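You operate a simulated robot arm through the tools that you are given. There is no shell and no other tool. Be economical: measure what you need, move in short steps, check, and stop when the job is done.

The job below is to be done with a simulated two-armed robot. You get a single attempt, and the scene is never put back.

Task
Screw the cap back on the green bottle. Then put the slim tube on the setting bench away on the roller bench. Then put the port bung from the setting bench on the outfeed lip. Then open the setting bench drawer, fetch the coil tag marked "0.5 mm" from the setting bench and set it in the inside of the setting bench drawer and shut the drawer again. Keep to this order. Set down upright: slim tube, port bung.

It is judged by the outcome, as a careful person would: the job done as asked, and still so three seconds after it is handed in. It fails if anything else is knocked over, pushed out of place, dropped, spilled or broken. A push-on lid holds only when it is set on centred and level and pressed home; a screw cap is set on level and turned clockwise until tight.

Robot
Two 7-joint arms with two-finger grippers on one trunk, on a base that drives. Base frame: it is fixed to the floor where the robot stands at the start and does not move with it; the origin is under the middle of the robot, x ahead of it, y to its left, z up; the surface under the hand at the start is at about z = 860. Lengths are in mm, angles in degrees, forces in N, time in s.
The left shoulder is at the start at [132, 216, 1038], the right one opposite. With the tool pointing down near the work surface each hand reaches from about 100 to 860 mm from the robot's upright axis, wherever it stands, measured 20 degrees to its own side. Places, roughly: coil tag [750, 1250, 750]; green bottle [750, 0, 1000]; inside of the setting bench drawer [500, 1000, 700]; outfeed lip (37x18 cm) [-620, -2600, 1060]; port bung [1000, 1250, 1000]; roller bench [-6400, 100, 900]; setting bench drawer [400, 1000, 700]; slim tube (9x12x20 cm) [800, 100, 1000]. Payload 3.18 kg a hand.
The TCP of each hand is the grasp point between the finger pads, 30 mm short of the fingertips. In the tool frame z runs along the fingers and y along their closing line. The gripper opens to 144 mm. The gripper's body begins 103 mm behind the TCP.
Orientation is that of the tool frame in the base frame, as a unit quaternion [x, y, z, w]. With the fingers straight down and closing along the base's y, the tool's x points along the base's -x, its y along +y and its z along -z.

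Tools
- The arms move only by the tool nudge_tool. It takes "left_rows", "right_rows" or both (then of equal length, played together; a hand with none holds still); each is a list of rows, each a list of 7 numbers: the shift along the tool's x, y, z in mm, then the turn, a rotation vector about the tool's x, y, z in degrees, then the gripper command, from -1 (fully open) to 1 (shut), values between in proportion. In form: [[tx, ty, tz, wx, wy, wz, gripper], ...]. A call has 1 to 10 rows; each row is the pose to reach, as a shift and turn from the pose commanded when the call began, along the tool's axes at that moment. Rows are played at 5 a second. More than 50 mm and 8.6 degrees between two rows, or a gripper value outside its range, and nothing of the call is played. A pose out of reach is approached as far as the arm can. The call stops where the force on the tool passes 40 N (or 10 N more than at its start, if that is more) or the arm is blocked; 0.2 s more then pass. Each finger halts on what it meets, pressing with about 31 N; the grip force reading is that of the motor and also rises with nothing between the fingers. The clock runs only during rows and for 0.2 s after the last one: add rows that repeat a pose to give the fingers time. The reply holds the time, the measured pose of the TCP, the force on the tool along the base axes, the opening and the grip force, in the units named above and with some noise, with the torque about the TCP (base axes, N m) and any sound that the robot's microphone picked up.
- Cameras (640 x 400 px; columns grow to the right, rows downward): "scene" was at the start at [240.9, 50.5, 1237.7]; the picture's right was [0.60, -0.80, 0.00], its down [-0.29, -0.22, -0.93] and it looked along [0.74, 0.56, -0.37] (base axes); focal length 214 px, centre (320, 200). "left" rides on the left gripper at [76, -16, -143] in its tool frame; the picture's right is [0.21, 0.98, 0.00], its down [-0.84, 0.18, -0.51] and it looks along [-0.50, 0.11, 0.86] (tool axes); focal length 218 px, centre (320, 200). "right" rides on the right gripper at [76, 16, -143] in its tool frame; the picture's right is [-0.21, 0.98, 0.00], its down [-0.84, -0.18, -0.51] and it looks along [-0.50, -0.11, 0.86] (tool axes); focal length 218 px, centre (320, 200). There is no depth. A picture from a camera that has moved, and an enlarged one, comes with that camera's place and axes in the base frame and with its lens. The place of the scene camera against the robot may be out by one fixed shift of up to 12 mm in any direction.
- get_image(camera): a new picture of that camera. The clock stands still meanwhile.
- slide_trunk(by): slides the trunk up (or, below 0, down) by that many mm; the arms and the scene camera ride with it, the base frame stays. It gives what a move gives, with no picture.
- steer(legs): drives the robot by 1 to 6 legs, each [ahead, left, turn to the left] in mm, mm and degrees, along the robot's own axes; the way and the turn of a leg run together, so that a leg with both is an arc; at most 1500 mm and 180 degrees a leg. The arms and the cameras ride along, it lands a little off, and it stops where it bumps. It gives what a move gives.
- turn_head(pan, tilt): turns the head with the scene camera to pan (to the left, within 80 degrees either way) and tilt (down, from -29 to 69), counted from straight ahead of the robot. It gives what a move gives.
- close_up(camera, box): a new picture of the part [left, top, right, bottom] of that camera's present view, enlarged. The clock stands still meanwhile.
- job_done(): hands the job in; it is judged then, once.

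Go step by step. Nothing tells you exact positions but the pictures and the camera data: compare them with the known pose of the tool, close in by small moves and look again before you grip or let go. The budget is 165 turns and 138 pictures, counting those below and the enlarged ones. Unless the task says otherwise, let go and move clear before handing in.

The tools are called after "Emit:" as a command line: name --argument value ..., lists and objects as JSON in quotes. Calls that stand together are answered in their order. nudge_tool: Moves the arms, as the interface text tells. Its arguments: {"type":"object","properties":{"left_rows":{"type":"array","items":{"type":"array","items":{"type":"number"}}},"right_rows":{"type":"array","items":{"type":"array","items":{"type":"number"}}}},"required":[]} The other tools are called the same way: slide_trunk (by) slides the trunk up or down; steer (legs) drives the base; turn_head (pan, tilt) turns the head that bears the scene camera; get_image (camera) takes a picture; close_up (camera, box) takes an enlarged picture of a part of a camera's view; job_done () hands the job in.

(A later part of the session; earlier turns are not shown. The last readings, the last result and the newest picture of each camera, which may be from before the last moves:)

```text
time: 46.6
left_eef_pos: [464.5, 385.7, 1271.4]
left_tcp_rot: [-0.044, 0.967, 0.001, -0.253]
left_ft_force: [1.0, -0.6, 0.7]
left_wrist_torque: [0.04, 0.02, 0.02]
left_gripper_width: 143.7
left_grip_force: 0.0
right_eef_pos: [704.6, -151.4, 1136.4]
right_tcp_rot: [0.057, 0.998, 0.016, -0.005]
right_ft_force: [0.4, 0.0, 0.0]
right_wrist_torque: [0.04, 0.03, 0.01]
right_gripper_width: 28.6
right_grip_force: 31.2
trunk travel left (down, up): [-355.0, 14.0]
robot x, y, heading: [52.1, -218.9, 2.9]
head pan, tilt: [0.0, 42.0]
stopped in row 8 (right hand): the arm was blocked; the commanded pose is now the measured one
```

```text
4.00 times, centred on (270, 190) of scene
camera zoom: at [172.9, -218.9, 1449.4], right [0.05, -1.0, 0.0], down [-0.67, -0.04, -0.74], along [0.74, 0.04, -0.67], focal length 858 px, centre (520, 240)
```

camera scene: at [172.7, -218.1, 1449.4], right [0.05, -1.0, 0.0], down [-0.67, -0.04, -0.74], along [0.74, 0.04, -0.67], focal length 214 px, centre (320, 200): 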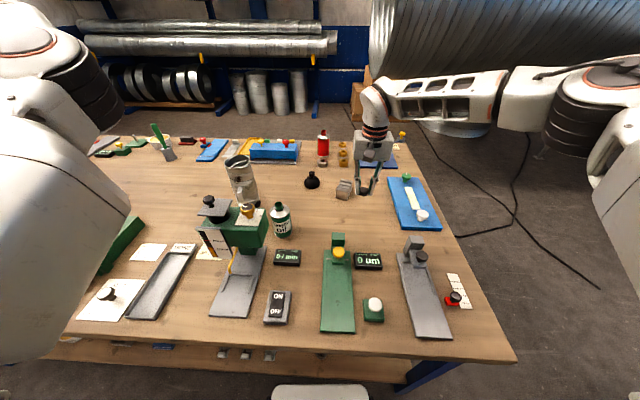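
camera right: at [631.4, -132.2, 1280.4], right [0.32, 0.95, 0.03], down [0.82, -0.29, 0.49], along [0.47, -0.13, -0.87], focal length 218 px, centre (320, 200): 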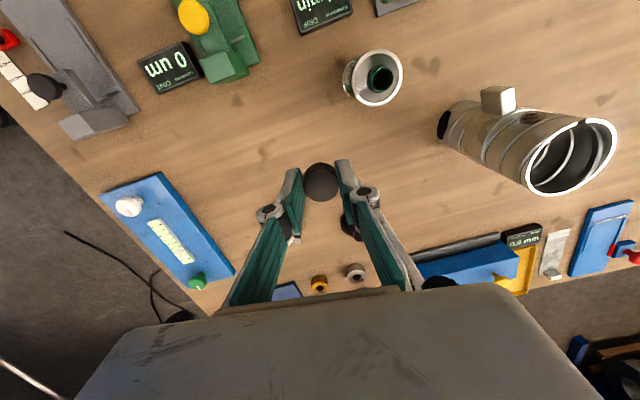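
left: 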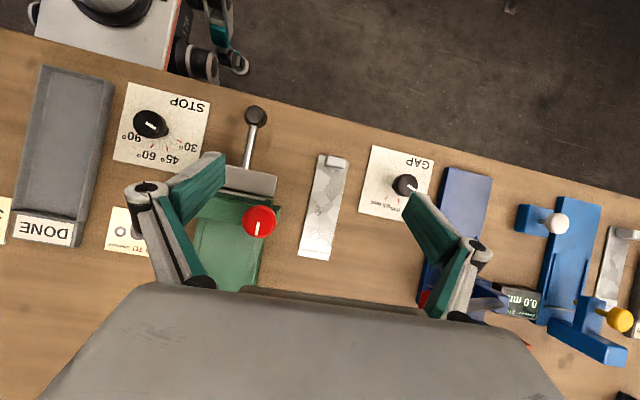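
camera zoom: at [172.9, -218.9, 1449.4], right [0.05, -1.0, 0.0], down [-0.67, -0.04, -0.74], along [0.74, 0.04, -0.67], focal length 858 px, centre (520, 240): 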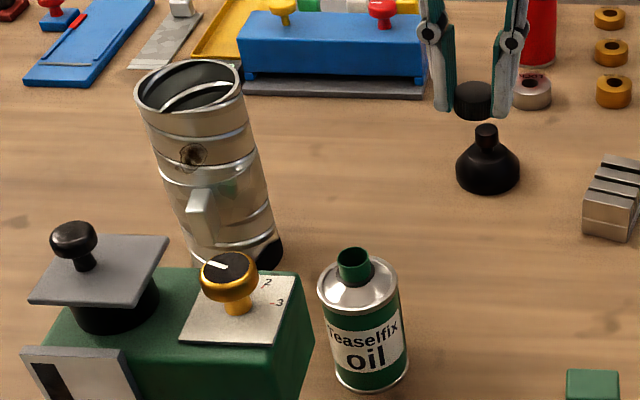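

The arm was blocked crossing the midline. I'll bring the hand back to its own side and drive the base left, so the bottle lies on the right arm's side.

Emit:
nudge_tool --right_rows '[[0, -45, 0, 0, 0, 0, 0.8], [0, -90, 0, 0, 0, 0, 0.8], [0, -135, 0, 0, 0, 0, 0.8], [0, -180, 0, 0, 0, 0, 0.8]]'

Emit:
steer --legs '[[-10, 0, -3], [0, 290, 0]]'

```text
time: 47.6
left_eef_pos: [464.2, 384.4, 1272.0]
left_tcp_rot: [-0.044, 0.967, 0.002, -0.252]
left_ft_force: [-0.3, -0.6, 0.6]
left_wrist_torque: [0.08, 0.0, -0.02]
left_gripper_width: 144.0
left_grip_force: 0.0
right_eef_pos: [681.6, -330.0, 1134.2]
right_tcp_rot: [0.054, 0.998, 0.016, -0.004]
right_ft_force: [-0.1, -0.6, 0.1]
right_wrist_torque: [0.03, 0.0, 0.02]
right_gripper_width: 28.4
right_grip_force: 31.2
trunk travel left (down, up): [-355.0, 14.0]
robot x, y, heading: [50.4, -220.5, 3.2]
head pan, tilt: [0.0, 42.0]
```

```text
time: 51.2
left_eef_pos: [483.9, 655.4, 1271.6]
left_tcp_rot: [-0.019, 0.968, 0.007, -0.252]
left_ft_force: [-0.6, 0.8, -1.1]
left_wrist_torque: [0.02, 0.01, 0.01]
left_gripper_width: 144.1
left_grip_force: 0.1
right_eef_pos: [665.1, -68.1, 1133.6]
right_tcp_rot: [0.081, 0.997, 0.015, -0.003]
right_ft_force: [-0.2, -0.5, -0.5]
right_wrist_torque: [-0.01, 0.01, -0.03]
right_gripper_width: 28.3
right_grip_force: 31.4
trunk travel left (down, up): [-355.0, 14.0]
robot x, y, heading: [45.7, 69.9, -0.1]
head pan, tilt: [0.0, 42.0]
```

The base is in a better place now. I'll level the tool and pre-rotate it counter-clockwise to gain turning range.

Emit:
nudge_tool --right_rows '[[0, 0, 0, 1.74, -0.5, 0, 0.8], [0, 0, 0, 1.74, -0.5, 0, 0.8]]'

Emit:
nudge_tool --right_rows '[[0, 0, 0, 0, 0, -8, 0.8], [0, 0, 0, 0, 0, -16, 0.8], [0, 0, 0, 0, 0, -24, 0.8], [0, 0, 0, 0, 0, -32, 0.8], [0, 0, 0, 0, 0, -40, 0.8], [0, 0, 0, 0, 0, -48, 0.8], [0, 0, 0, 0, 0, -56, 0.8], [0, 0, 0, 0, 0, -64, 0.8], [0, 0, 0, 0, 0, -72, 0.8], [0, 0, 0, 0, 0, -80, 0.8]]'

Emit:
get_image --camera "right"

Emit:
get_image --camera "scene"

```text
time: 51.8
left_eef_pos: [483.8, 654.9, 1271.2]
left_tcp_rot: [-0.019, 0.967, 0.007, -0.252]
left_ft_force: [0.8, -1.0, -0.1]
left_wrist_torque: [0.03, 0.0, -0.01]
left_gripper_width: 144.0
left_grip_force: 0.0
right_eef_pos: [666.2, -69.0, 1133.9]
right_tcp_rot: [0.082, 0.997, 0.0, 0.0]
right_ft_force: [-0.1, -0.6, -0.3]
right_wrist_torque: [0.01, 0.0, -0.03]
right_gripper_width: 28.6
right_grip_force: 31.1
trunk travel left (down, up): [-355.0, 14.0]
robot x, y, heading: [41.0, 72.0, -0.2]
head pan, tilt: [0.0, 42.0]
```

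```text
time: 54.0
left_eef_pos: [480.6, 653.7, 1274.1]
left_tcp_rot: [-0.019, 0.968, 0.008, -0.25]
left_ft_force: [-1.3, -0.7, 0.2]
left_wrist_torque: [0.0, -0.08, -0.01]
left_gripper_width: 144.0
left_grip_force: 0.1
right_eef_pos: [597.9, -24.5, 1211.6]
right_tcp_rot: [-0.246, 0.964, 0.023, 0.097]
right_ft_force: [-0.3, -0.6, -0.4]
right_wrist_torque: [0.05, -0.09, -0.03]
right_gripper_width: 28.5
right_grip_force: 30.6
right hand out of reach, approached as far as the arm can: row 3, 4, 5, 6, 7, 8, 9, 10
trunk travel left (down, up): [-355.0, 14.0]
robot x, y, heading: [42.7, 71.2, -0.0]
head pan, tilt: [0.0, 42.0]
```

```text
108 pictures are left
camera right: at [498.5, -59.1, 1336.2], right [-0.29, 0.96, 0.04], down [0.72, 0.19, 0.67], along [0.63, 0.22, -0.74], focal length 218 px, centre (320, 200)
```

right: 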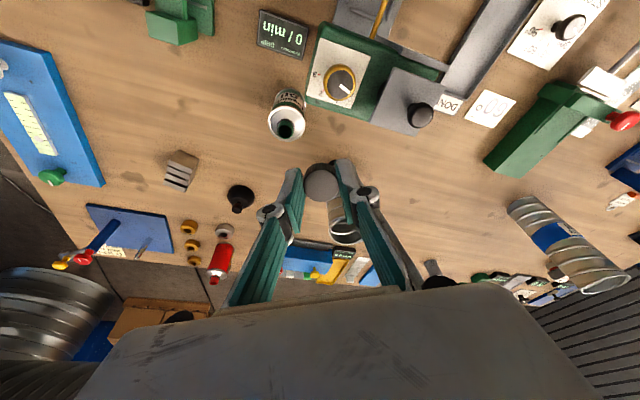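

```text
107 pictures are left
camera scene: at [158.0, 65.6, 1449.9], right [0.0, -1.0, 0.0], down [-0.67, 0.0, -0.75], along [0.75, 0.0, -0.67], focal length 214 px, centre (320, 200)
```

scene: 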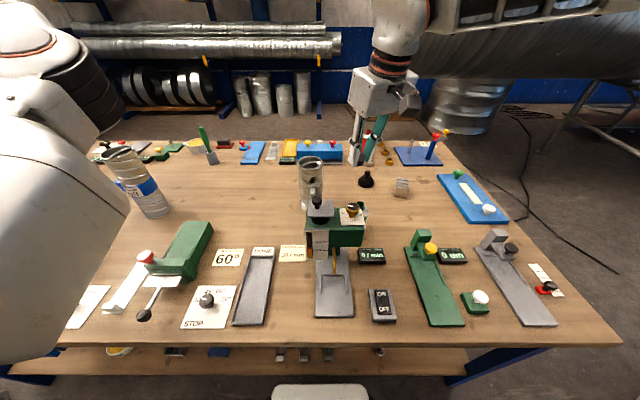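

The wrist twist has a limit on that side, about -30°. I'll return over the neck with a yaw of about -15° and a vertical tool.

Emit:
nudge_tool --right_rows '[[1, -17, 26, 0.3, 2.9, 3.4, 0.8], [2, -33, 52, 0.6, 5.7, 6.8, 0.8], [3, -50, 77, 0.9, 8.6, 10.2, 0.8], [3.5, -66.5, 103, 1.16, 11.4, 13.6, 0.8], [3.5, -66.5, 103, 1.16, 11.4, 13.6, 0.8]]'

Emit:
get_image --camera "right"

Emit:
close_up --camera "scene" --box '[290, 130, 450, 230]'

```text
time: 55.2
left_eef_pos: [484.0, 655.8, 1271.3]
left_tcp_rot: [-0.018, 0.967, 0.007, -0.252]
left_ft_force: [0.3, -0.1, -0.5]
left_wrist_torque: [0.01, -0.04, 0.04]
left_gripper_width: 143.9
left_grip_force: 0.0
right_eef_pos: [647.6, -74.2, 1108.6]
right_tcp_rot: [-0.131, 0.991, 0.001, -0.001]
right_ft_force: [0.2, -0.2, -0.2]
right_wrist_torque: [0.02, -0.03, 0.02]
right_gripper_width: 28.5
right_grip_force: 30.7
trunk travel left (down, up): [-355.0, 14.0]
robot x, y, heading: [41.6, 70.1, 0.0]
head pan, tilt: [0.0, 42.0]
```

```text
106 pictures are left
camera right: at [569.5, -77.8, 1251.3], right [-0.05, 1.0, 0.0], down [0.86, 0.04, 0.51], along [0.5, 0.03, -0.86], focal length 218 px, centre (320, 200)
```

right: 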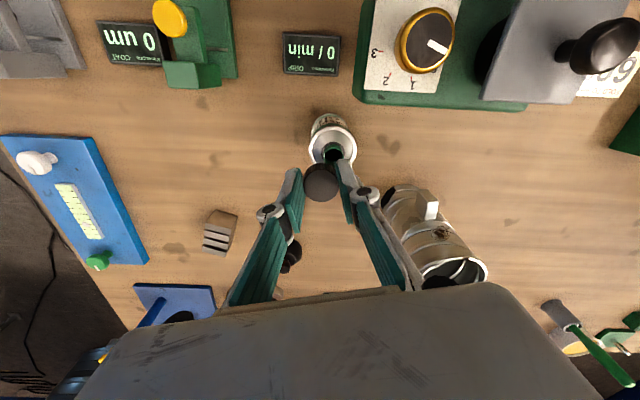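

```text
4.00 times, centred on (370, 180) of scene
camera zoom: at [161.5, 67.2, 1449.5], right [0.0, -1.0, 0.0], down [-0.67, 0.0, -0.74], along [0.74, 0.0, -0.67], focal length 858 px, centre (120, 280)
```

zoom: 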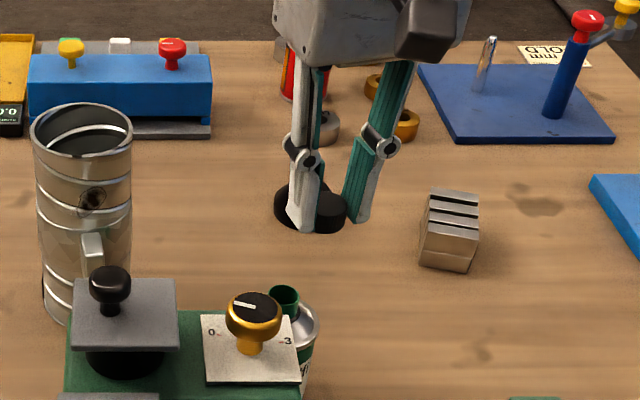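

Good view. I'll zoom in on the wrist picture for the neck position.

Emit:
close_up --camera "right" --box '[272, 100, 368, 160]'

```text
6.67 times, centred on (320, 130) of right
camera zoom: at [569.5, -77.8, 1251.3], right [-0.05, 1.0, 0.0], down [0.86, 0.04, 0.51], along [0.5, 0.03, -0.86], focal length 1455 px, centre (320, 667)
```

zoom: 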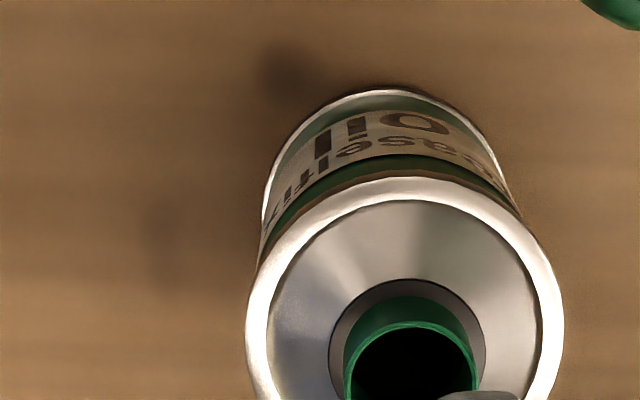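

The neck axis is at about (656.5, -56), with the rim at z ≈ 997. I'll centre the cap over it at a low hover and compare.

Emit:
nudge_tool --right_rows '[[-13, 14.3, 0, 0, 0, 0, 0.8], [-13, 14.3, 35, 0, 0, 0, 0.8], [-13, 14.3, 53, 0, 0, 0, 0.8], [-13, 14.3, 53, 0, 0, 0, 0.8]]'

Emit:
close_up --camera "right" --box '[240, 100, 400, 200]'

Emit:
close_up --camera "scene" --box '[320, 150, 400, 200]'

```text
time: 56.2
left_eef_pos: [484.7, 654.3, 1270.3]
left_tcp_rot: [-0.019, 0.967, 0.007, -0.253]
left_ft_force: [-0.7, -0.1, -0.4]
left_wrist_torque: [0.01, -0.03, 0.01]
left_gripper_width: 143.9
left_grip_force: 0.1
right_eef_pos: [657.8, -56.0, 1056.1]
right_tcp_rot: [-0.132, 0.991, 0.0, -0.002]
right_ft_force: [0.3, 0.0, -0.1]
right_wrist_torque: [-0.01, -0.02, 0.01]
right_gripper_width: 28.4
right_grip_force: 30.8
right hand out of reach, approached as far as the arm can: row 1
trunk travel left (down, up): [-355.0, 14.0]
robot x, y, heading: [48.8, 72.8, 0.1]
head pan, tilt: [0.0, 42.0]
```

```text
4.00 times, centred on (320, 150) of right
camera zoom: at [579.5, -60.2, 1198.4], right [-0.05, 1.0, 0.0], down [0.86, 0.05, 0.51], along [0.5, 0.03, -0.86], focal length 873 px, centre (320, 400)
```

zoom: 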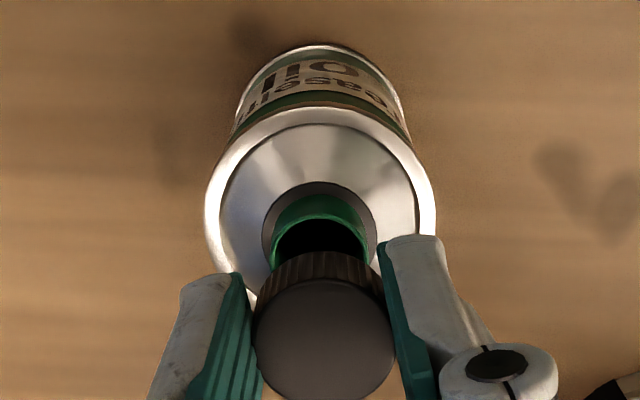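

```text
8.00 times, centred on (360, 175) of scene
camera zoom: at [162.5, 67.5, 1449.4], right [0.0, -1.0, 0.0], down [-0.67, 0.0, -0.74], along [0.74, 0.0, -0.67], focal length 1716 px, centre (0, 400)
```

zoom: 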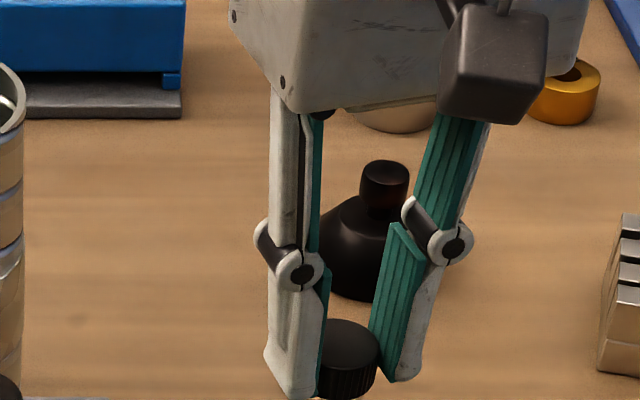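

The cap is within about 1 mm of the neck axis. I'll correct and descend gently until contact.

Emit:
nudge_tool --right_rows '[[1.2, -0.5, 10, 0, 0, 0, 0.8], [1.2, -0.5, 18, 0, 0, 0, 0.8], [1.2, -0.5, 21, 0, 0, 0, 0.8], [1.2, -0.5, 23, 0, 0, 0, 0.8], [1.2, -0.5, 24.5, 0, 0, 0, 0.8], [1.2, -0.5, 24.5, 0, 0, 0, 0.8]]'

Emit:
close_up --camera "right" --box '[240, 100, 400, 200]'

```text
time: 57.6
left_eef_pos: [484.3, 654.7, 1271.5]
left_tcp_rot: [-0.018, 0.968, 0.007, -0.252]
left_ft_force: [-0.1, 0.4, 0.0]
left_wrist_torque: [-0.01, -0.03, 0.02]
left_gripper_width: 144.1
left_grip_force: 0.0
right_eef_pos: [656.3, -57.3, 1032.6]
right_tcp_rot: [-0.132, 0.991, 0.0, -0.001]
right_ft_force: [-1.2, -0.2, 0.4]
right_wrist_torque: [0.02, 0.01, -0.02]
right_gripper_width: 28.4
right_grip_force: 31.1
trunk travel left (down, up): [-355.0, 14.0]
robot x, y, heading: [43.5, 72.5, 0.2]
head pan, tilt: [0.0, 42.0]
```

```text
4.00 times, centred on (320, 150) of right
camera zoom: at [578.2, -61.9, 1174.5], right [-0.05, 1.0, 0.0], down [0.86, 0.05, 0.51], along [0.51, 0.03, -0.86], focal length 873 px, centre (320, 400)
```

zoom: 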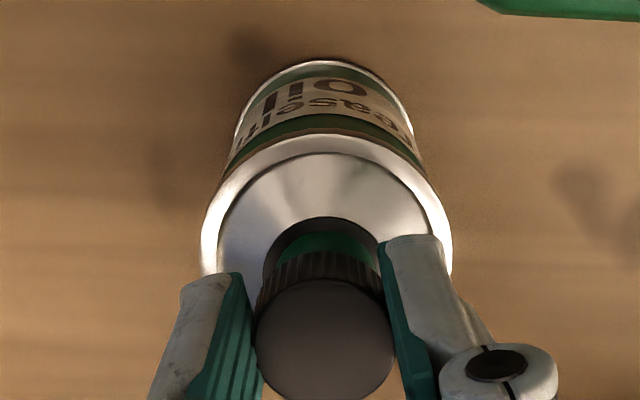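

No contact yet. I'll go down in 1 mm steps.

Emit:
nudge_tool --right_rows '[[0.1, -0.5, 1, 0, 0, 0, 0.8], [0.1, -0.5, 2, 0, 0, 0, 0.8], [0.1, -0.5, 3, 0, 0, 0, 0.8], [0.1, -0.5, 4, 0, 0, 0, 0.8], [0.1, -0.5, 5, 0, 0, 0, 0.8], [0.1, -0.5, 5, 0, 0, 0, 0.8]]'

```text
time: 59.0
left_eef_pos: [484.8, 656.5, 1269.4]
left_tcp_rot: [-0.019, 0.967, 0.008, -0.253]
left_ft_force: [0.3, 0.8, -0.8]
left_wrist_torque: [0.0, 0.01, 0.0]
left_gripper_width: 144.2
left_grip_force: 0.0
right_eef_pos: [656.5, -57.7, 1024.7]
right_tcp_rot: [-0.131, 0.991, -0.001, -0.002]
right_ft_force: [-1.4, 0.2, -0.3]
right_wrist_torque: [0.03, 0.0, -0.03]
right_gripper_width: 28.5
right_grip_force: 31.6
trunk travel left (down, up): [-355.0, 14.0]
robot x, y, heading: [45.0, 73.9, 0.2]
head pan, tilt: [0.0, 42.0]
```

Emit:
nudge_tool --right_rows '[[0, 0, 1, 0, 0, 0, 0.8], [0, 0, 2, 0, 0, 0, 0.8], [0, 0, 3, 0, 0, 0, 0.8], [0, 0, 4, 0, 0, 0, 0.8], [0, 0, 5, 0, 0, 0, 0.8], [0, 0, 5, 0, 0, 0, 0.8]]'

Emit:
close_up --camera "right" --box '[240, 100, 400, 200]'

```text
time: 60.4
left_eef_pos: [483.7, 656.0, 1271.1]
left_tcp_rot: [-0.018, 0.968, 0.008, -0.252]
left_ft_force: [0.2, 0.6, -0.2]
left_wrist_torque: [0.0, 0.0, -0.01]
left_gripper_width: 144.0
left_grip_force: 0.2
right_eef_pos: [655.6, -57.6, 1021.9]
right_tcp_rot: [-0.13, 0.992, 0.0, -0.001]
right_ft_force: [0.2, -0.1, 0.3]
right_wrist_torque: [0.02, -0.01, -0.03]
right_gripper_width: 28.5
right_grip_force: 31.5
trunk travel left (down, up): [-355.0, 14.0]
robot x, y, heading: [43.3, 72.9, 0.1]
head pan, tilt: [0.0, 42.0]
```

```text
4.00 times, centred on (320, 150) of right
camera zoom: at [578.3, -62.7, 1164.8], right [-0.05, 1.0, 0.0], down [0.86, 0.05, 0.51], along [0.5, 0.03, -0.86], focal length 873 px, centre (320, 400)
```

zoom: 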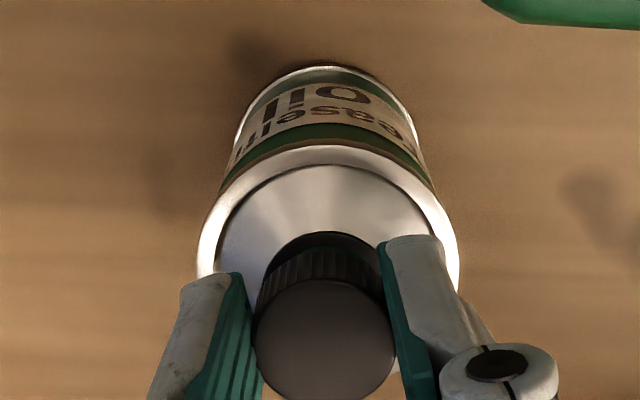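

The neck is inside the cap skirt. I'll go further down until force shows.

Emit:
nudge_tool --right_rows '[[0, 0, 1, 0, 0, 0, 0.8], [0, 0, 2, 0, 0, 0, 0.8], [0, 0, 3, 0, 0, 0, 0.8], [0, 0, 4, 0, 0, 0, 0.8], [0, 0, 5, 0, 0, 0, 0.8], [0, 0, 6, 0, 0, 0, 0.8], [0, 0, 6, 0, 0, 0, 0.8]]'

Emit:
close_up --camera "right" --box '[240, 100, 400, 200]'

```text
time: 62.0
left_eef_pos: [483.0, 654.8, 1271.7]
left_tcp_rot: [-0.019, 0.967, 0.007, -0.252]
left_ft_force: [0.0, -0.3, 1.5]
left_wrist_torque: [-0.05, -0.01, 0.0]
left_gripper_width: 143.9
left_grip_force: 0.0
right_eef_pos: [656.3, -57.8, 1016.1]
right_tcp_rot: [-0.131, 0.991, -0.001, -0.001]
right_ft_force: [-1.5, 0.8, 6.0]
right_wrist_torque: [-0.02, -0.01, 0.0]
right_gripper_width: 28.6
right_grip_force: 30.8
trunk travel left (down, up): [-355.0, 14.0]
robot x, y, heading: [42.0, 71.6, -0.2]
head pan, tilt: [0.0, 42.0]
```

```text
4.00 times, centred on (320, 150) of right
camera zoom: at [578.1, -62.4, 1159.5], right [-0.05, 1.0, 0.0], down [0.86, 0.05, 0.51], along [0.51, 0.03, -0.86], focal length 873 px, centre (320, 400)
```

zoom: 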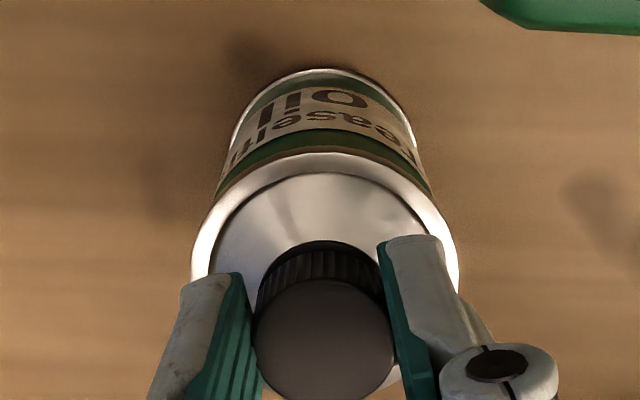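

Contact at 6 N. Now I'll turn clockwise with a little downward following.

Emit:
nudge_tool --right_rows '[[0, 0, 0.1, 0, 0, 8, 0.8], [0, 0, 0.2, 0, 0, 16, 0.8], [0, 0, 0.3, 0, 0, 24, 0.8], [0, 0, 0.4, 0, 0, 32, 0.8], [0, 0, 0.5, 0, 0, 40, 0.8], [0, 0, 0.6, 0, 0, 48, 0.8], [0, 0, 0.7, 0, 0, 56, 0.8], [0, 0, 0.8, 0, 0, 64, 0.8], [0, 0, 0.9, 0, 0, 72, 0.8], [0, 0, 1, 0, 0, 80, 0.8]]'

Emit:
get_image --camera "right"

```text
time: 64.2
left_eef_pos: [484.6, 655.2, 1270.5]
left_tcp_rot: [-0.019, 0.967, 0.006, -0.252]
left_ft_force: [0.0, -0.1, 0.1]
left_wrist_torque: [-0.01, -0.01, 0.01]
left_gripper_width: 143.8
left_grip_force: 0.1
right_eef_pos: [655.9, -57.2, 1016.5]
right_tcp_rot: [0.538, 0.843, 0.0, -0.001]
right_ft_force: [5.7, 5.1, 17.9]
right_wrist_torque: [0.35, -0.43, 0.03]
right_gripper_width: 28.5
right_grip_force: 30.9
trunk travel left (down, up): [-355.0, 14.0]
robot x, y, heading: [42.2, 74.9, 0.4]
head pan, tilt: [0.0, 42.0]
```

```text
98 pictures are left
camera right: at [638.5, 18.3, 1158.7], right [0.97, 0.22, 0.0], down [0.19, -0.84, 0.51], along [0.11, -0.5, -0.86], focal length 218 px, centre (320, 200)
```

right: 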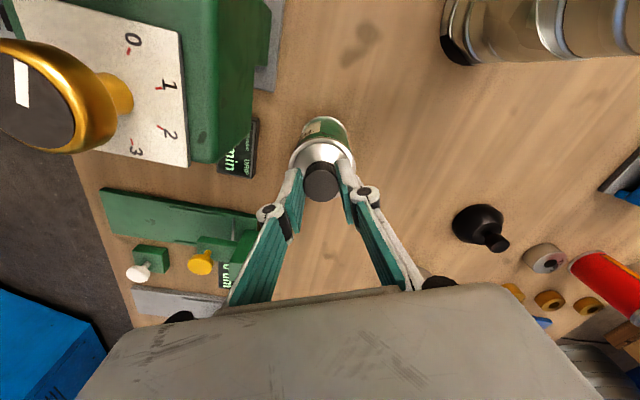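

The torque is still low, so I'll keep turning.

Emit:
nudge_tool --right_rows '[[0, 0, 0, 0, 0, 8, 0.8], [0, 0, 0, 0, 0, 16, 0.8], [0, 0, 0, 0, 0, 24, 0.8], [0, 0, 0, 0, 0, 32, 0.8], [0, 0, 0, 0, 0, 40, 0.8], [0, 0, 0, 0, 0, 48, 0.8], [0, 0, 0, 0, 0, 56, 0.8], [0, 0, 0, 0, 0, 64, 0.8], [0, 0, 0, 0, 0, 72, 0.8], [0, 0, 0, 0, 0, 80, 0.8]]'

```text
time: 66.4
left_eef_pos: [484.0, 654.3, 1271.4]
left_tcp_rot: [-0.019, 0.968, 0.007, -0.252]
left_ft_force: [0.0, -0.4, -0.6]
left_wrist_torque: [0.04, 0.0, 0.02]
left_gripper_width: 144.1
left_grip_force: 0.0
right_eef_pos: [655.4, -58.9, 1015.7]
right_tcp_rot: [0.954, 0.3, -0.001, 0.0]
right_ft_force: [3.2, -3.0, 19.5]
right_wrist_torque: [-0.33, -0.18, 0.0]
right_gripper_width: 28.6
right_grip_force: 31.5
trunk travel left (down, up): [-355.0, 14.0]
robot x, y, heading: [41.7, 72.8, 0.1]
head pan, tilt: [0.0, 42.0]
```

Emit:
nudge_tool --right_rows '[[0, 0, 0, 0, 0, 8, 0.8], [0, 0, 0, 0, 0, 16, 0.8], [0, 0, 0, 0, 0, 24, 0.8], [0, 0, 0, 0, 0, 32, 0.8], [0, 0, 0, 0, 0, 40, 0.8], [0, 0, 0, 0, 0, 48, 0.8], [0, 0, 0, 0, 0, 56, 0.8], [0, 0, 0, 0, 0, 64, 0.8], [0, 0, 0, 0, 0, 72, 0.8], [0, 0, 0, 0, 0, 80, 0.8]]'

Emit:
close_up --camera "scene" --box '[320, 160, 416, 220]'

Emit:
get_image --camera "right"

```text
time: 68.6
left_eef_pos: [482.8, 655.3, 1270.9]
left_tcp_rot: [-0.019, 0.967, 0.009, -0.253]
left_ft_force: [-0.6, 0.7, 0.0]
left_wrist_torque: [0.02, 0.0, 0.01]
left_gripper_width: 144.1
left_grip_force: 0.1
right_eef_pos: [654.4, -57.5, 1015.8]
right_tcp_rot: [0.924, -0.383, -0.002, 0.0]
right_ft_force: [-3.5, -0.7, 9.1]
right_wrist_torque: [0.1, 0.43, 0.04]
right_gripper_width: 28.4
right_grip_force: 30.8
trunk travel left (down, up): [-355.0, 14.0]
robot x, y, heading: [42.5, 72.5, 0.2]
head pan, tilt: [0.0, 42.0]
```

```text
6.67 times, centred on (368, 190) of scene
camera zoom: at [161.0, 67.2, 1449.5], right [0.0, -1.0, 0.0], down [-0.67, 0.0, -0.74], along [0.74, 0.0, -0.67], focal length 1430 px, centre (0, 267)
```

zoom: 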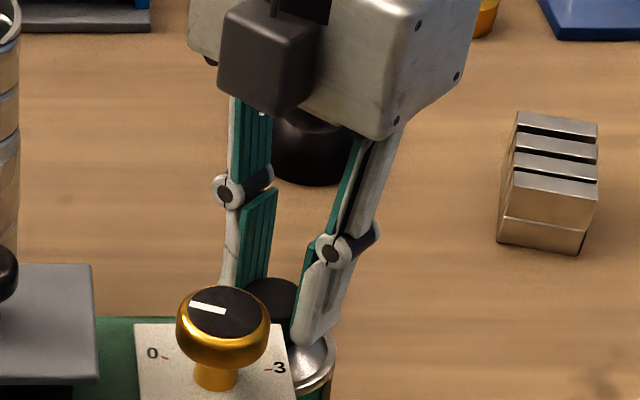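

```text
96 pictures are left
camera right: at [697.4, -123.8, 1157.7], right [-0.84, -0.54, 0.0], down [-0.47, 0.72, 0.51], along [-0.28, 0.43, -0.86], focal length 218 px, centre (320, 200)
```

right: 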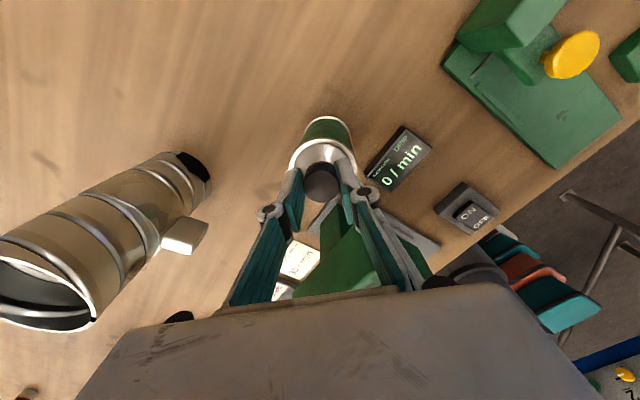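

The bottle itself isn't turning and the force dropped, so the thread is engaging. I'll keep turning with a slight follow-down.

Emit:
nudge_tool --right_rows '[[0, 0, 0.1, 0, 0, 8, 0.8], [0, 0, 0.2, 0, 0, 16, 0.8], [0, 0, 0.3, 0, 0, 24, 0.8], [0, 0, 0.4, 0, 0, 32, 0.8], [0, 0, 0.5, 0, 0, 40, 0.8], [0, 0, 0.5, 0, 0, 48, 0.8], [0, 0, 0.5, 0, 0, 56, 0.8], [0, 0, 0.5, 0, 0, 64, 0.8], [0, 0, 0.5, 0, 0, 72, 0.8], [0, 0, 0.5, 0, 0, 80, 0.8]]'

```text
time: 70.8
left_eef_pos: [483.2, 655.5, 1272.0]
left_tcp_rot: [-0.019, 0.967, 0.006, -0.252]
left_ft_force: [-0.3, 0.2, -0.1]
left_wrist_torque: [0.01, 0.02, 0.01]
left_gripper_width: 144.0
left_grip_force: 0.0
right_eef_pos: [656.1, -57.0, 1014.6]
right_tcp_rot: [-0.461, 0.888, 0.0, -0.002]
right_ft_force: [1.8, 1.7, 5.3]
right_wrist_torque: [0.25, -0.41, 0.1]
right_gripper_width: 28.5
right_grip_force: 30.9
trunk travel left (down, up): [-355.0, 14.0]
robot x, y, heading: [43.5, 73.6, -0.2]
head pan, tilt: [0.0, 42.0]
```

Emit:
nudge_tool --right_rows '[[0, 0, 0, 0, 0, 8, 0.8], [0, 0, 0, 0, 0, 16, 0.8], [0, 0, 0, 0, 0, 24, 0.8], [0, 0, 0.2, 0, 0, 32, 0.8], [0, 0, 0.3, 0, 0, 40, 0.8], [0, 0, 0.4, 0, 0, 48, 0.8], [0, 0, 0.5, 0, 0, 56, 0.8], [0, 0, 0.5, 0, 0, 64, 0.8], [0, 0, 0.5, 0, 0, 72, 0.8], [0, 0, 0.5, 0, 0, 80, 0.8]]'

Emit:
get_image --camera "right"

```text
time: 73.0
left_eef_pos: [486.6, 651.7, 1272.1]
left_tcp_rot: [-0.019, 0.967, 0.009, -0.253]
left_ft_force: [0.1, -1.9, 1.6]
left_wrist_torque: [0.24, 0.08, -0.15]
left_gripper_width: 144.1
left_grip_force: 0.0
right_eef_pos: [770.6, -73.5, 1053.4]
right_tcp_rot: [0.163, 0.986, -0.001, -0.02]
right_ft_force: [0.4, -0.1, -2.5]
right_wrist_torque: [0.07, 0.07, -0.01]
right_gripper_width: 28.5
right_grip_force: 31.3
right hand out of reach, approached as far as the arm can: row 6, 7, 8, 9, 10
trunk travel left (down, up): [-355.0, 14.0]
robot x, y, heading: [45.3, 74.9, 0.1]
head pan, tilt: [0.0, 42.0]
```

```text
95 pictures are left
camera right: at [708.9, -35.5, 1198.6], right [0.51, 0.86, -0.02], down [0.76, -0.44, 0.48], along [0.4, -0.26, -0.88], focal length 218 px, centre (320, 200)
```

right: 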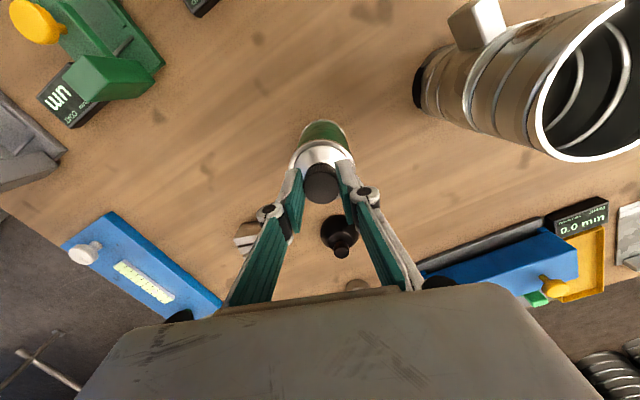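

The wrist hit its limit and the arm swung away, carrying the bottle by its cap. So the cap is threaded and still in the grip. I'll bring it back carefully to its spot, rotating back 37°.

Emit:
nudge_tool --right_rows '[[19, -3.6, 0, 0, -0.5, -6, 0.8], [37, -7.2, 0.7, 0, -1, -12, 0.8], [56, -10.8, 1.5, 0.1, -1.4, -18, 0.8], [74, -14.4, 2.3, 0.1, -1.6, -24, 0.8], [93, -18, 3, 0.2, -2, -30, 0.8], [111.6, -21.6, 4.5, 0.2, -2.3, -36.7, 0.8], [111.6, -21.6, 20, 0.2, -2.3, -36.7, 0.8], [111.6, -21.6, 20, 0.2, -2.3, -36.7, 0.8]]'

Emit:
get_image --camera "right"

Emit:
get_image --camera "scene"

```text
time: 74.2
left_eef_pos: [481.5, 650.2, 1273.9]
left_tcp_rot: [-0.021, 0.968, 0.009, -0.252]
left_ft_force: [0.9, -2.0, 0.4]
left_wrist_torque: [0.23, 0.03, -0.12]
left_gripper_width: 144.0
left_grip_force: 0.1
right_eef_pos: [707.2, -70.8, 997.1]
right_tcp_rot: [0.113, 0.984, 0.012, -0.139]
right_ft_force: [-7.6, 1.4, 38.3]
right_wrist_torque: [0.49, 0.61, 0.1]
right_gripper_width: 28.6
right_grip_force: 31.0
right hand out of reach, approached as far as the arm can: row 1, 2, 3, 4
trunk travel left (down, up): [-355.0, 14.0]
robot x, y, heading: [42.3, 75.2, 0.2]
head pan, tilt: [0.0, 42.0]
stopped in row 6 (right hand): the force on the tool passed its limit at 360 N (the readings are from after the stop); the commanded pose is now the measured one
```

```text
94 pictures are left
camera right: at [678.6, -46.5, 1154.9], right [0.42, 0.91, -0.07], down [0.89, -0.39, 0.26], along [0.21, -0.17, -0.96], focal length 218 px, centre (320, 200)
```

right: 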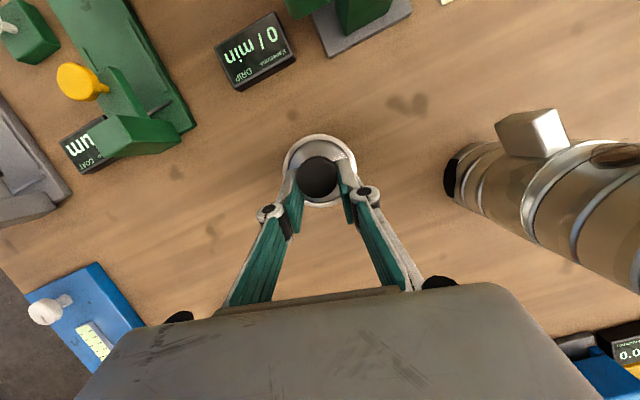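

```text
93 pictures are left
camera scene: at [159.9, 60.2, 1450.0], right [0.0, -1.0, 0.0], down [-0.67, 0.0, -0.74], along [0.74, 0.0, -0.67], focal length 214 px, centre (320, 200)
```

scene: 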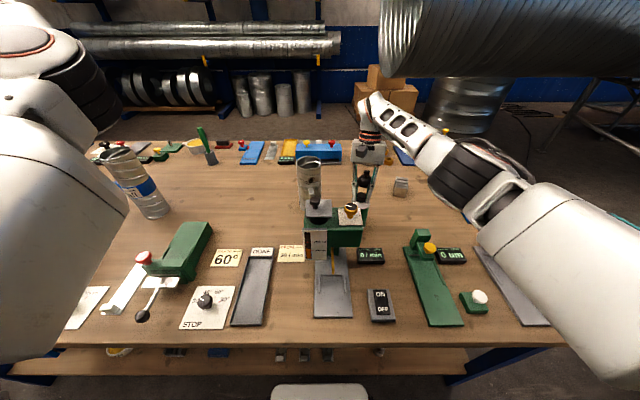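

The return path hit the table edge-on, with the bottle tilted in the hand. First I'll lift straight up and see whether the arm follows.

Emit:
nudge_tool --right_rows '[[4, 0, -14, 0, 0, 0, 0.8], [8, 0, -29, 0, 0, 0, 0.8], [16, 0, -57, 0, 0, 0, 0.8], [16, 0, -57, 0, 0, 0, 0.8]]'

Emit:
close_up --camera "scene" --box '[290, 120, 450, 220]'

```text
time: 75.2
left_eef_pos: [482.0, 657.0, 1269.4]
left_tcp_rot: [-0.023, 0.967, 0.005, -0.253]
left_ft_force: [0.3, 0.7, 0.7]
left_wrist_torque: [0.01, 0.0, 0.02]
left_gripper_width: 144.0
left_grip_force: 0.2
right_eef_pos: [709.5, -68.3, 1048.7]
right_tcp_rot: [0.115, 0.983, 0.005, -0.14]
right_ft_force: [-0.8, 0.6, -3.0]
right_wrist_torque: [-0.01, -0.03, -0.02]
right_gripper_width: 27.8
right_grip_force: 30.7
trunk travel left (down, up): [-355.0, 14.0]
robot x, y, heading: [40.2, 72.2, -0.0]
head pan, tilt: [0.0, 42.0]
```

```text
4.00 times, centred on (370, 170) of scene
camera zoom: at [162.6, 67.2, 1449.4], right [0.0, -1.0, 0.0], down [-0.67, 0.0, -0.74], along [0.74, 0.0, -0.67], focal length 858 px, centre (120, 320)
```

zoom: 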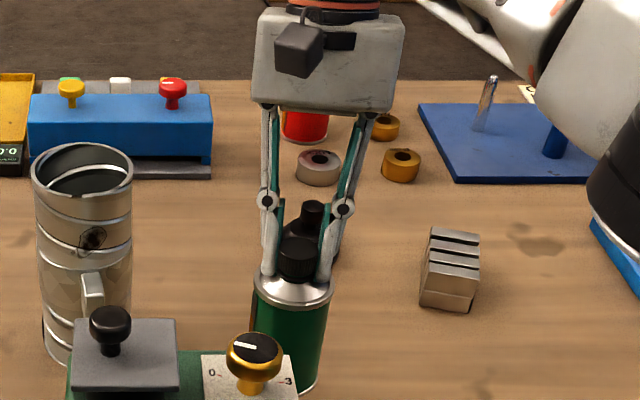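

The bottle is hanging from its cap and clear of everything. I'll bring the tool vertical and unwind the wrist by about 38°, in place and a bit higher.

Emit:
nudge_tool --right_rows '[[0, 0, -5, 0.7, -2.7, -6.4, 0.8], [0, 0, -10, 1.4, -5.3, -12.7, 0.8], [0, 0, -15, 2.1, -8, -19, 0.8], [0, 0, -20, 2.8, -10.6, -25.4, 0.8], [0, 0, -20, 3.5, -13.3, -31.8, 0.8], [0, 0, -20, 4.1, -15.9, -38.1, 0.8], [0, 0, -20, 4.1, -15.9, -38.1, 0.8]]'

Emit:
get_image --camera "right"

Emit:
close_up --camera "scene" --box '[290, 120, 450, 220]'

```text
time: 76.8
left_eef_pos: [482.5, 657.4, 1270.9]
left_tcp_rot: [-0.023, 0.967, 0.004, -0.253]
left_ft_force: [0.2, 0.0, 0.0]
left_wrist_torque: [-0.01, 0.03, -0.01]
left_gripper_width: 143.9
left_grip_force: 0.1
right_eef_pos: [717.0, -68.4, 1068.3]
right_tcp_rot: [-0.217, 0.976, -0.002, -0.001]
right_ft_force: [0.5, 0.3, -2.9]
right_wrist_torque: [-0.07, 0.05, 0.0]
right_gripper_width: 28.1
right_grip_force: 31.0
trunk travel left (down, up): [-355.0, 14.0]
robot x, y, heading: [45.3, 75.1, 0.4]
head pan, tilt: [0.0, 42.0]
```

```text
91 pictures are left
camera right: at [639.7, -86.4, 1211.3], right [-0.23, 0.97, 0.0], down [0.84, 0.2, 0.51], along [0.49, 0.11, -0.86], focal length 218 px, centre (320, 200)
```

right: 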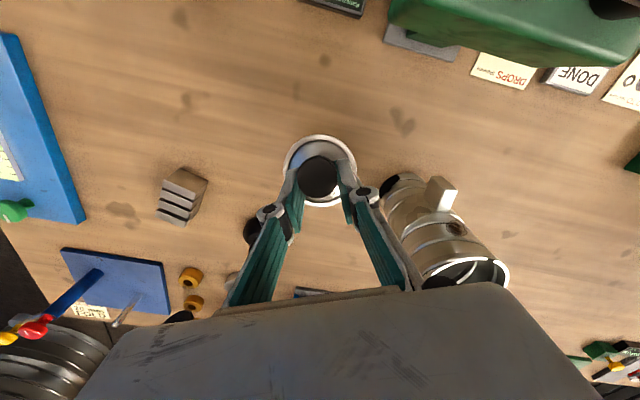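

```text
4.00 times, centred on (370, 170) of scene
camera zoom: at [162.7, 67.7, 1449.4], right [0.0, -1.0, 0.0], down [-0.67, 0.0, -0.74], along [0.74, 0.0, -0.67], focal length 858 px, centre (120, 320)
```

zoom: 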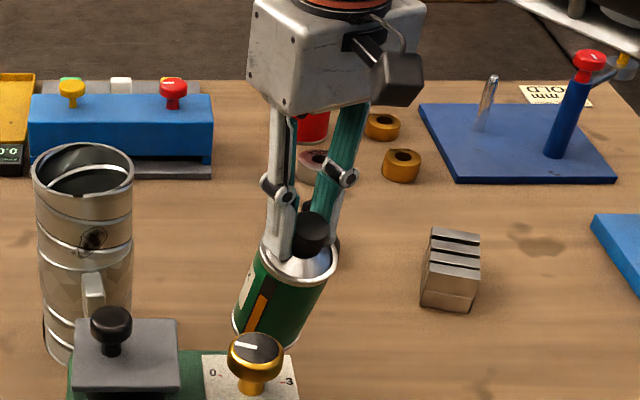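

The bottle may be slightly tilted in the grip. I'll zoom in to check.

Emit:
close_up --camera "right" --box '[256, 120, 384, 200]'

Emit:
close_up --camera "scene" --box '[330, 140, 394, 180]'

```text
5.00 times, centred on (320, 160) of right
camera zoom: at [639.7, -86.4, 1211.3], right [-0.23, 0.97, 0.0], down [0.84, 0.2, 0.51], along [0.49, 0.11, -0.86], focal length 1091 px, centre (320, 400)
```

zoom: 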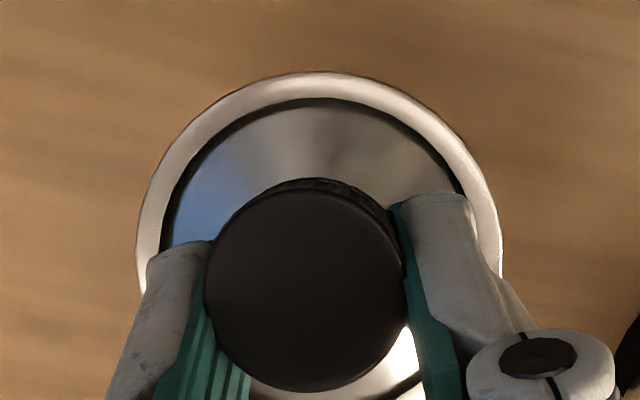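

```text
10.00 times, centred on (362, 160) of scene
camera zoom: at [162.7, 67.7, 1449.4], right [0.0, -1.0, 0.0], down [-0.67, 0.0, -0.74], along [0.74, 0.0, -0.67], focal length 2145 px, centre (-100, 600)
```

zoom: 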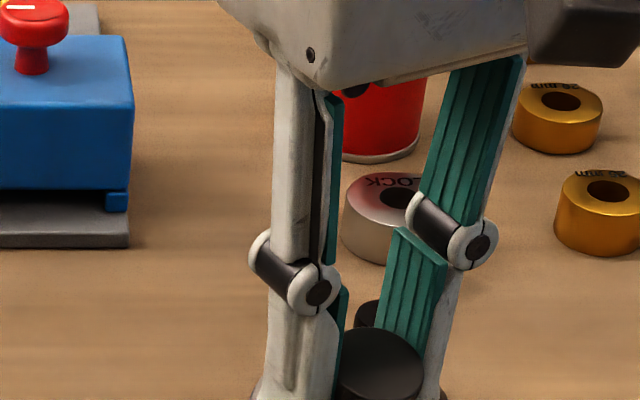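

The cap slid up in the fingers and the bottle leans about 10° about the closing axis. I'll unwind the wrist 40° more for margin, then counter-tilt 10° and check.

Emit:
nudge_tool --right_rows '[[0, 0, 0, 0, 0, -8, 0.8], [0, 0, 0, 0, 0, -16, 0.8], [0, 0, 0, 0, 0, -24, 0.8], [0, 0, 0, 0, 0, -32, 0.8], [0, 0, 0, 0, 0, -40, 0.8]]'

Emit:
nudge_tool --right_rows '[[0, 0, 0, 0, 5, 0, 0.8], [0, 0, 0, 0, 10, 0, 0.8], [0, 0, 0, 0, 10, 0, 0.8]]'

Emit:
close_up --camera "right" --box '[240, 110, 400, 210]'

Emit:
close_up --camera "scene" --box '[310, 130, 422, 200]'

```text
time: 78.0
left_eef_pos: [481.1, 657.0, 1268.9]
left_tcp_rot: [-0.023, 0.967, 0.005, -0.253]
left_ft_force: [0.4, 0.7, -0.2]
left_wrist_torque: [0.01, 0.0, -0.05]
left_gripper_width: 144.1
left_grip_force: 0.0
right_eef_pos: [716.3, -68.4, 1069.4]
right_tcp_rot: [-0.54, 0.842, -0.001, -0.001]
right_ft_force: [-1.0, -0.6, -1.6]
right_wrist_torque: [-0.04, 0.01, -0.03]
right_gripper_width: 27.6
right_grip_force: 30.5
trunk travel left (down, up): [-355.0, 14.0]
robot x, y, heading: [42.7, 69.7, 0.1]
head pan, tilt: [0.0, 42.0]
```

```text
time: 78.8
left_eef_pos: [480.6, 657.0, 1269.5]
left_tcp_rot: [-0.023, 0.967, 0.005, -0.253]
left_ft_force: [-0.3, 0.2, -0.9]
left_wrist_torque: [0.01, 0.05, 0.0]
left_gripper_width: 144.1
left_grip_force: 0.0
right_eef_pos: [715.9, -69.8, 1067.8]
right_tcp_rot: [-0.536, 0.84, -0.048, -0.074]
right_ft_force: [-0.9, -1.0, -2.2]
right_wrist_torque: [0.04, 0.02, -0.01]
right_gripper_width: 27.8
right_grip_force: 31.3
trunk travel left (down, up): [-355.0, 14.0]
robot x, y, heading: [41.5, 73.5, 0.3]
head pan, tilt: [0.0, 42.0]
```

```text
4.00 times, centred on (320, 160) of right
camera zoom: at [679.5, -108.6, 1222.5], right [-0.8, 0.6, -0.04], down [0.55, 0.76, 0.35], along [0.24, 0.26, -0.94], focal length 873 px, centre (320, 360)
```

zoom: 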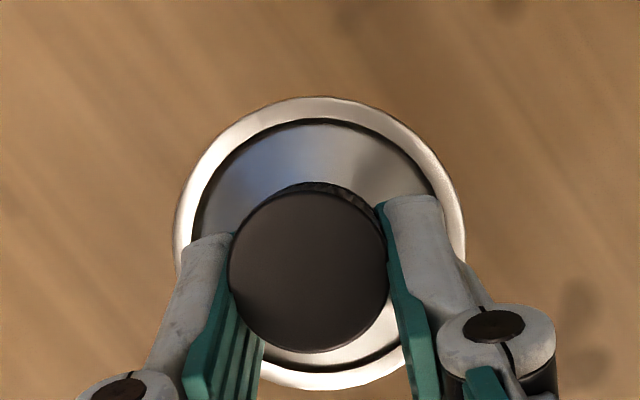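

```text
5.71 times, centred on (366, 165) of scene
camera zoom: at [162.5, 66.7, 1449.4], right [0.0, -1.0, 0.0], down [-0.67, 0.0, -0.74], along [0.74, 0.0, -0.67], focal length 1226 px, centre (57, 400)
```

zoom: 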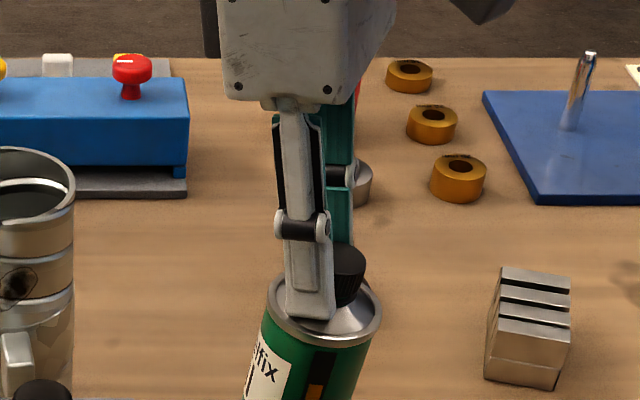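

It's nearly upright now. I'll add 5° more counter-tilt and move it over its original spot, then lower partway.

Emit:
nudge_tool --right_rows '[[-5, 18, 3, 0, 2.5, 0, 0.8], [-10, 38, 6, 0, 5, 0, 0.8], [-1.6, 58.1, 0, 0, 5, 0, 0.8], [-6, 58.1, 25, 0, 5, 0, 0.8], [-10.4, 58.1, 48.8, 0, 5, 0, 0.8], [-10.4, 58.1, 48.8, 0, 5, 0, 0.8]]'

Emit:
close_up --camera "right" --box '[240, 110, 400, 210]'

Emit:
close_up --camera "scene" --box '[310, 150, 422, 220]'

```text
time: 80.2
left_eef_pos: [481.4, 658.8, 1269.7]
left_tcp_rot: [-0.023, 0.967, 0.005, -0.253]
left_ft_force: [-0.3, 0.7, -1.4]
left_wrist_torque: [0.0, -0.02, 0.05]
left_gripper_width: 143.9
left_grip_force: 0.1
right_eef_pos: [663.3, -43.9, 1018.6]
right_tcp_rot: [-0.533, 0.836, -0.071, -0.111]
right_ft_force: [-0.8, 0.6, -2.1]
right_wrist_torque: [0.0, -0.01, -0.02]
right_gripper_width: 27.7
right_grip_force: 31.0
trunk travel left (down, up): [-355.0, 14.0]
robot x, y, heading: [42.7, 69.9, 0.2]
head pan, tilt: [0.0, 42.0]
```

```text
4.00 times, centred on (320, 160) of right
camera zoom: at [632.7, -69.9, 1176.5], right [-0.8, 0.59, -0.05], down [0.56, 0.78, 0.27], along [0.2, 0.19, -0.96], focal length 873 px, centre (320, 360)
```

zoom: 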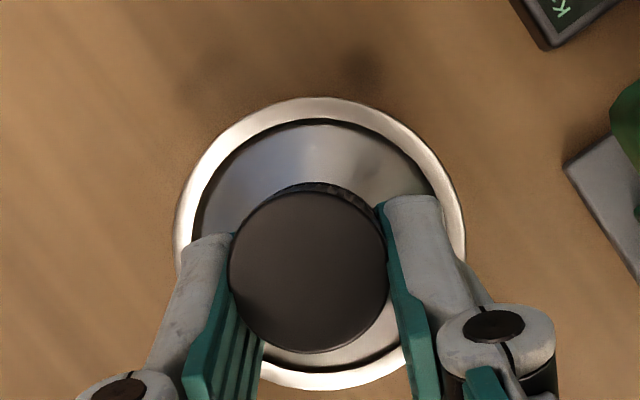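

```text
5.71 times, centred on (366, 185) of scene
camera zoom: at [162.5, 67.6, 1449.4], right [0.0, -1.0, 0.0], down [-0.67, 0.0, -0.74], along [0.74, 0.0, -0.67], focal length 1226 px, centre (57, 286)
```

zoom: 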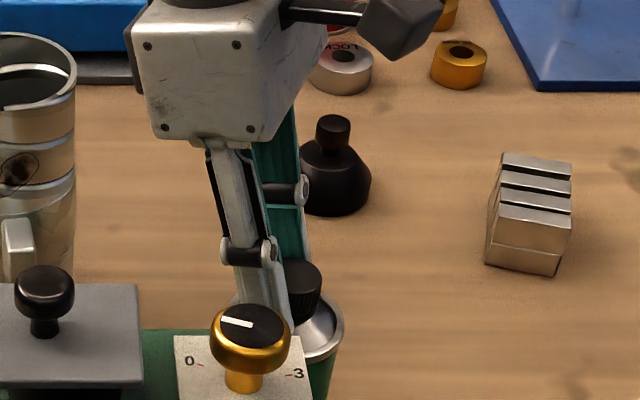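

Upright and over its spot. I'll lower slowly until contact.

Emit:
nudge_tool --right_rows '[[-1.8, -1.3, 8, 0, 0, 0, 0.8], [-3.4, -1.3, 14.6, 0, 0, 0, 0.8], [-4.2, -1.3, 17.5, 0, 0, 0, 0.8], [-4.7, -1.3, 19.5, 0, 0, 0, 0.8], [-5, -1.3, 20.5, 0, 0, 0, 0.8], [-5.2, -1.3, 21.4, 0, 0, 0, 0.8], [-5.2, -1.3, 21.4, 0, 0, 0, 0.8]]'

```text
time: 81.8
left_eef_pos: [480.2, 658.1, 1271.0]
left_tcp_rot: [-0.023, 0.967, 0.005, -0.253]
left_ft_force: [-0.1, 0.4, 0.2]
left_wrist_torque: [0.0, 0.06, -0.02]
left_gripper_width: 143.8
left_grip_force: 0.1
right_eef_pos: [664.3, -44.3, 998.4]
right_tcp_rot: [-0.532, 0.836, -0.071, -0.11]
right_ft_force: [1.0, 0.0, 6.4]
right_wrist_torque: [-0.15, 0.03, 0.0]
right_gripper_width: 27.4
right_grip_force: 30.8
trunk travel left (down, up): [-355.0, 14.0]
robot x, y, heading: [39.6, 74.3, 0.2]
head pan, tilt: [0.0, 42.0]
```

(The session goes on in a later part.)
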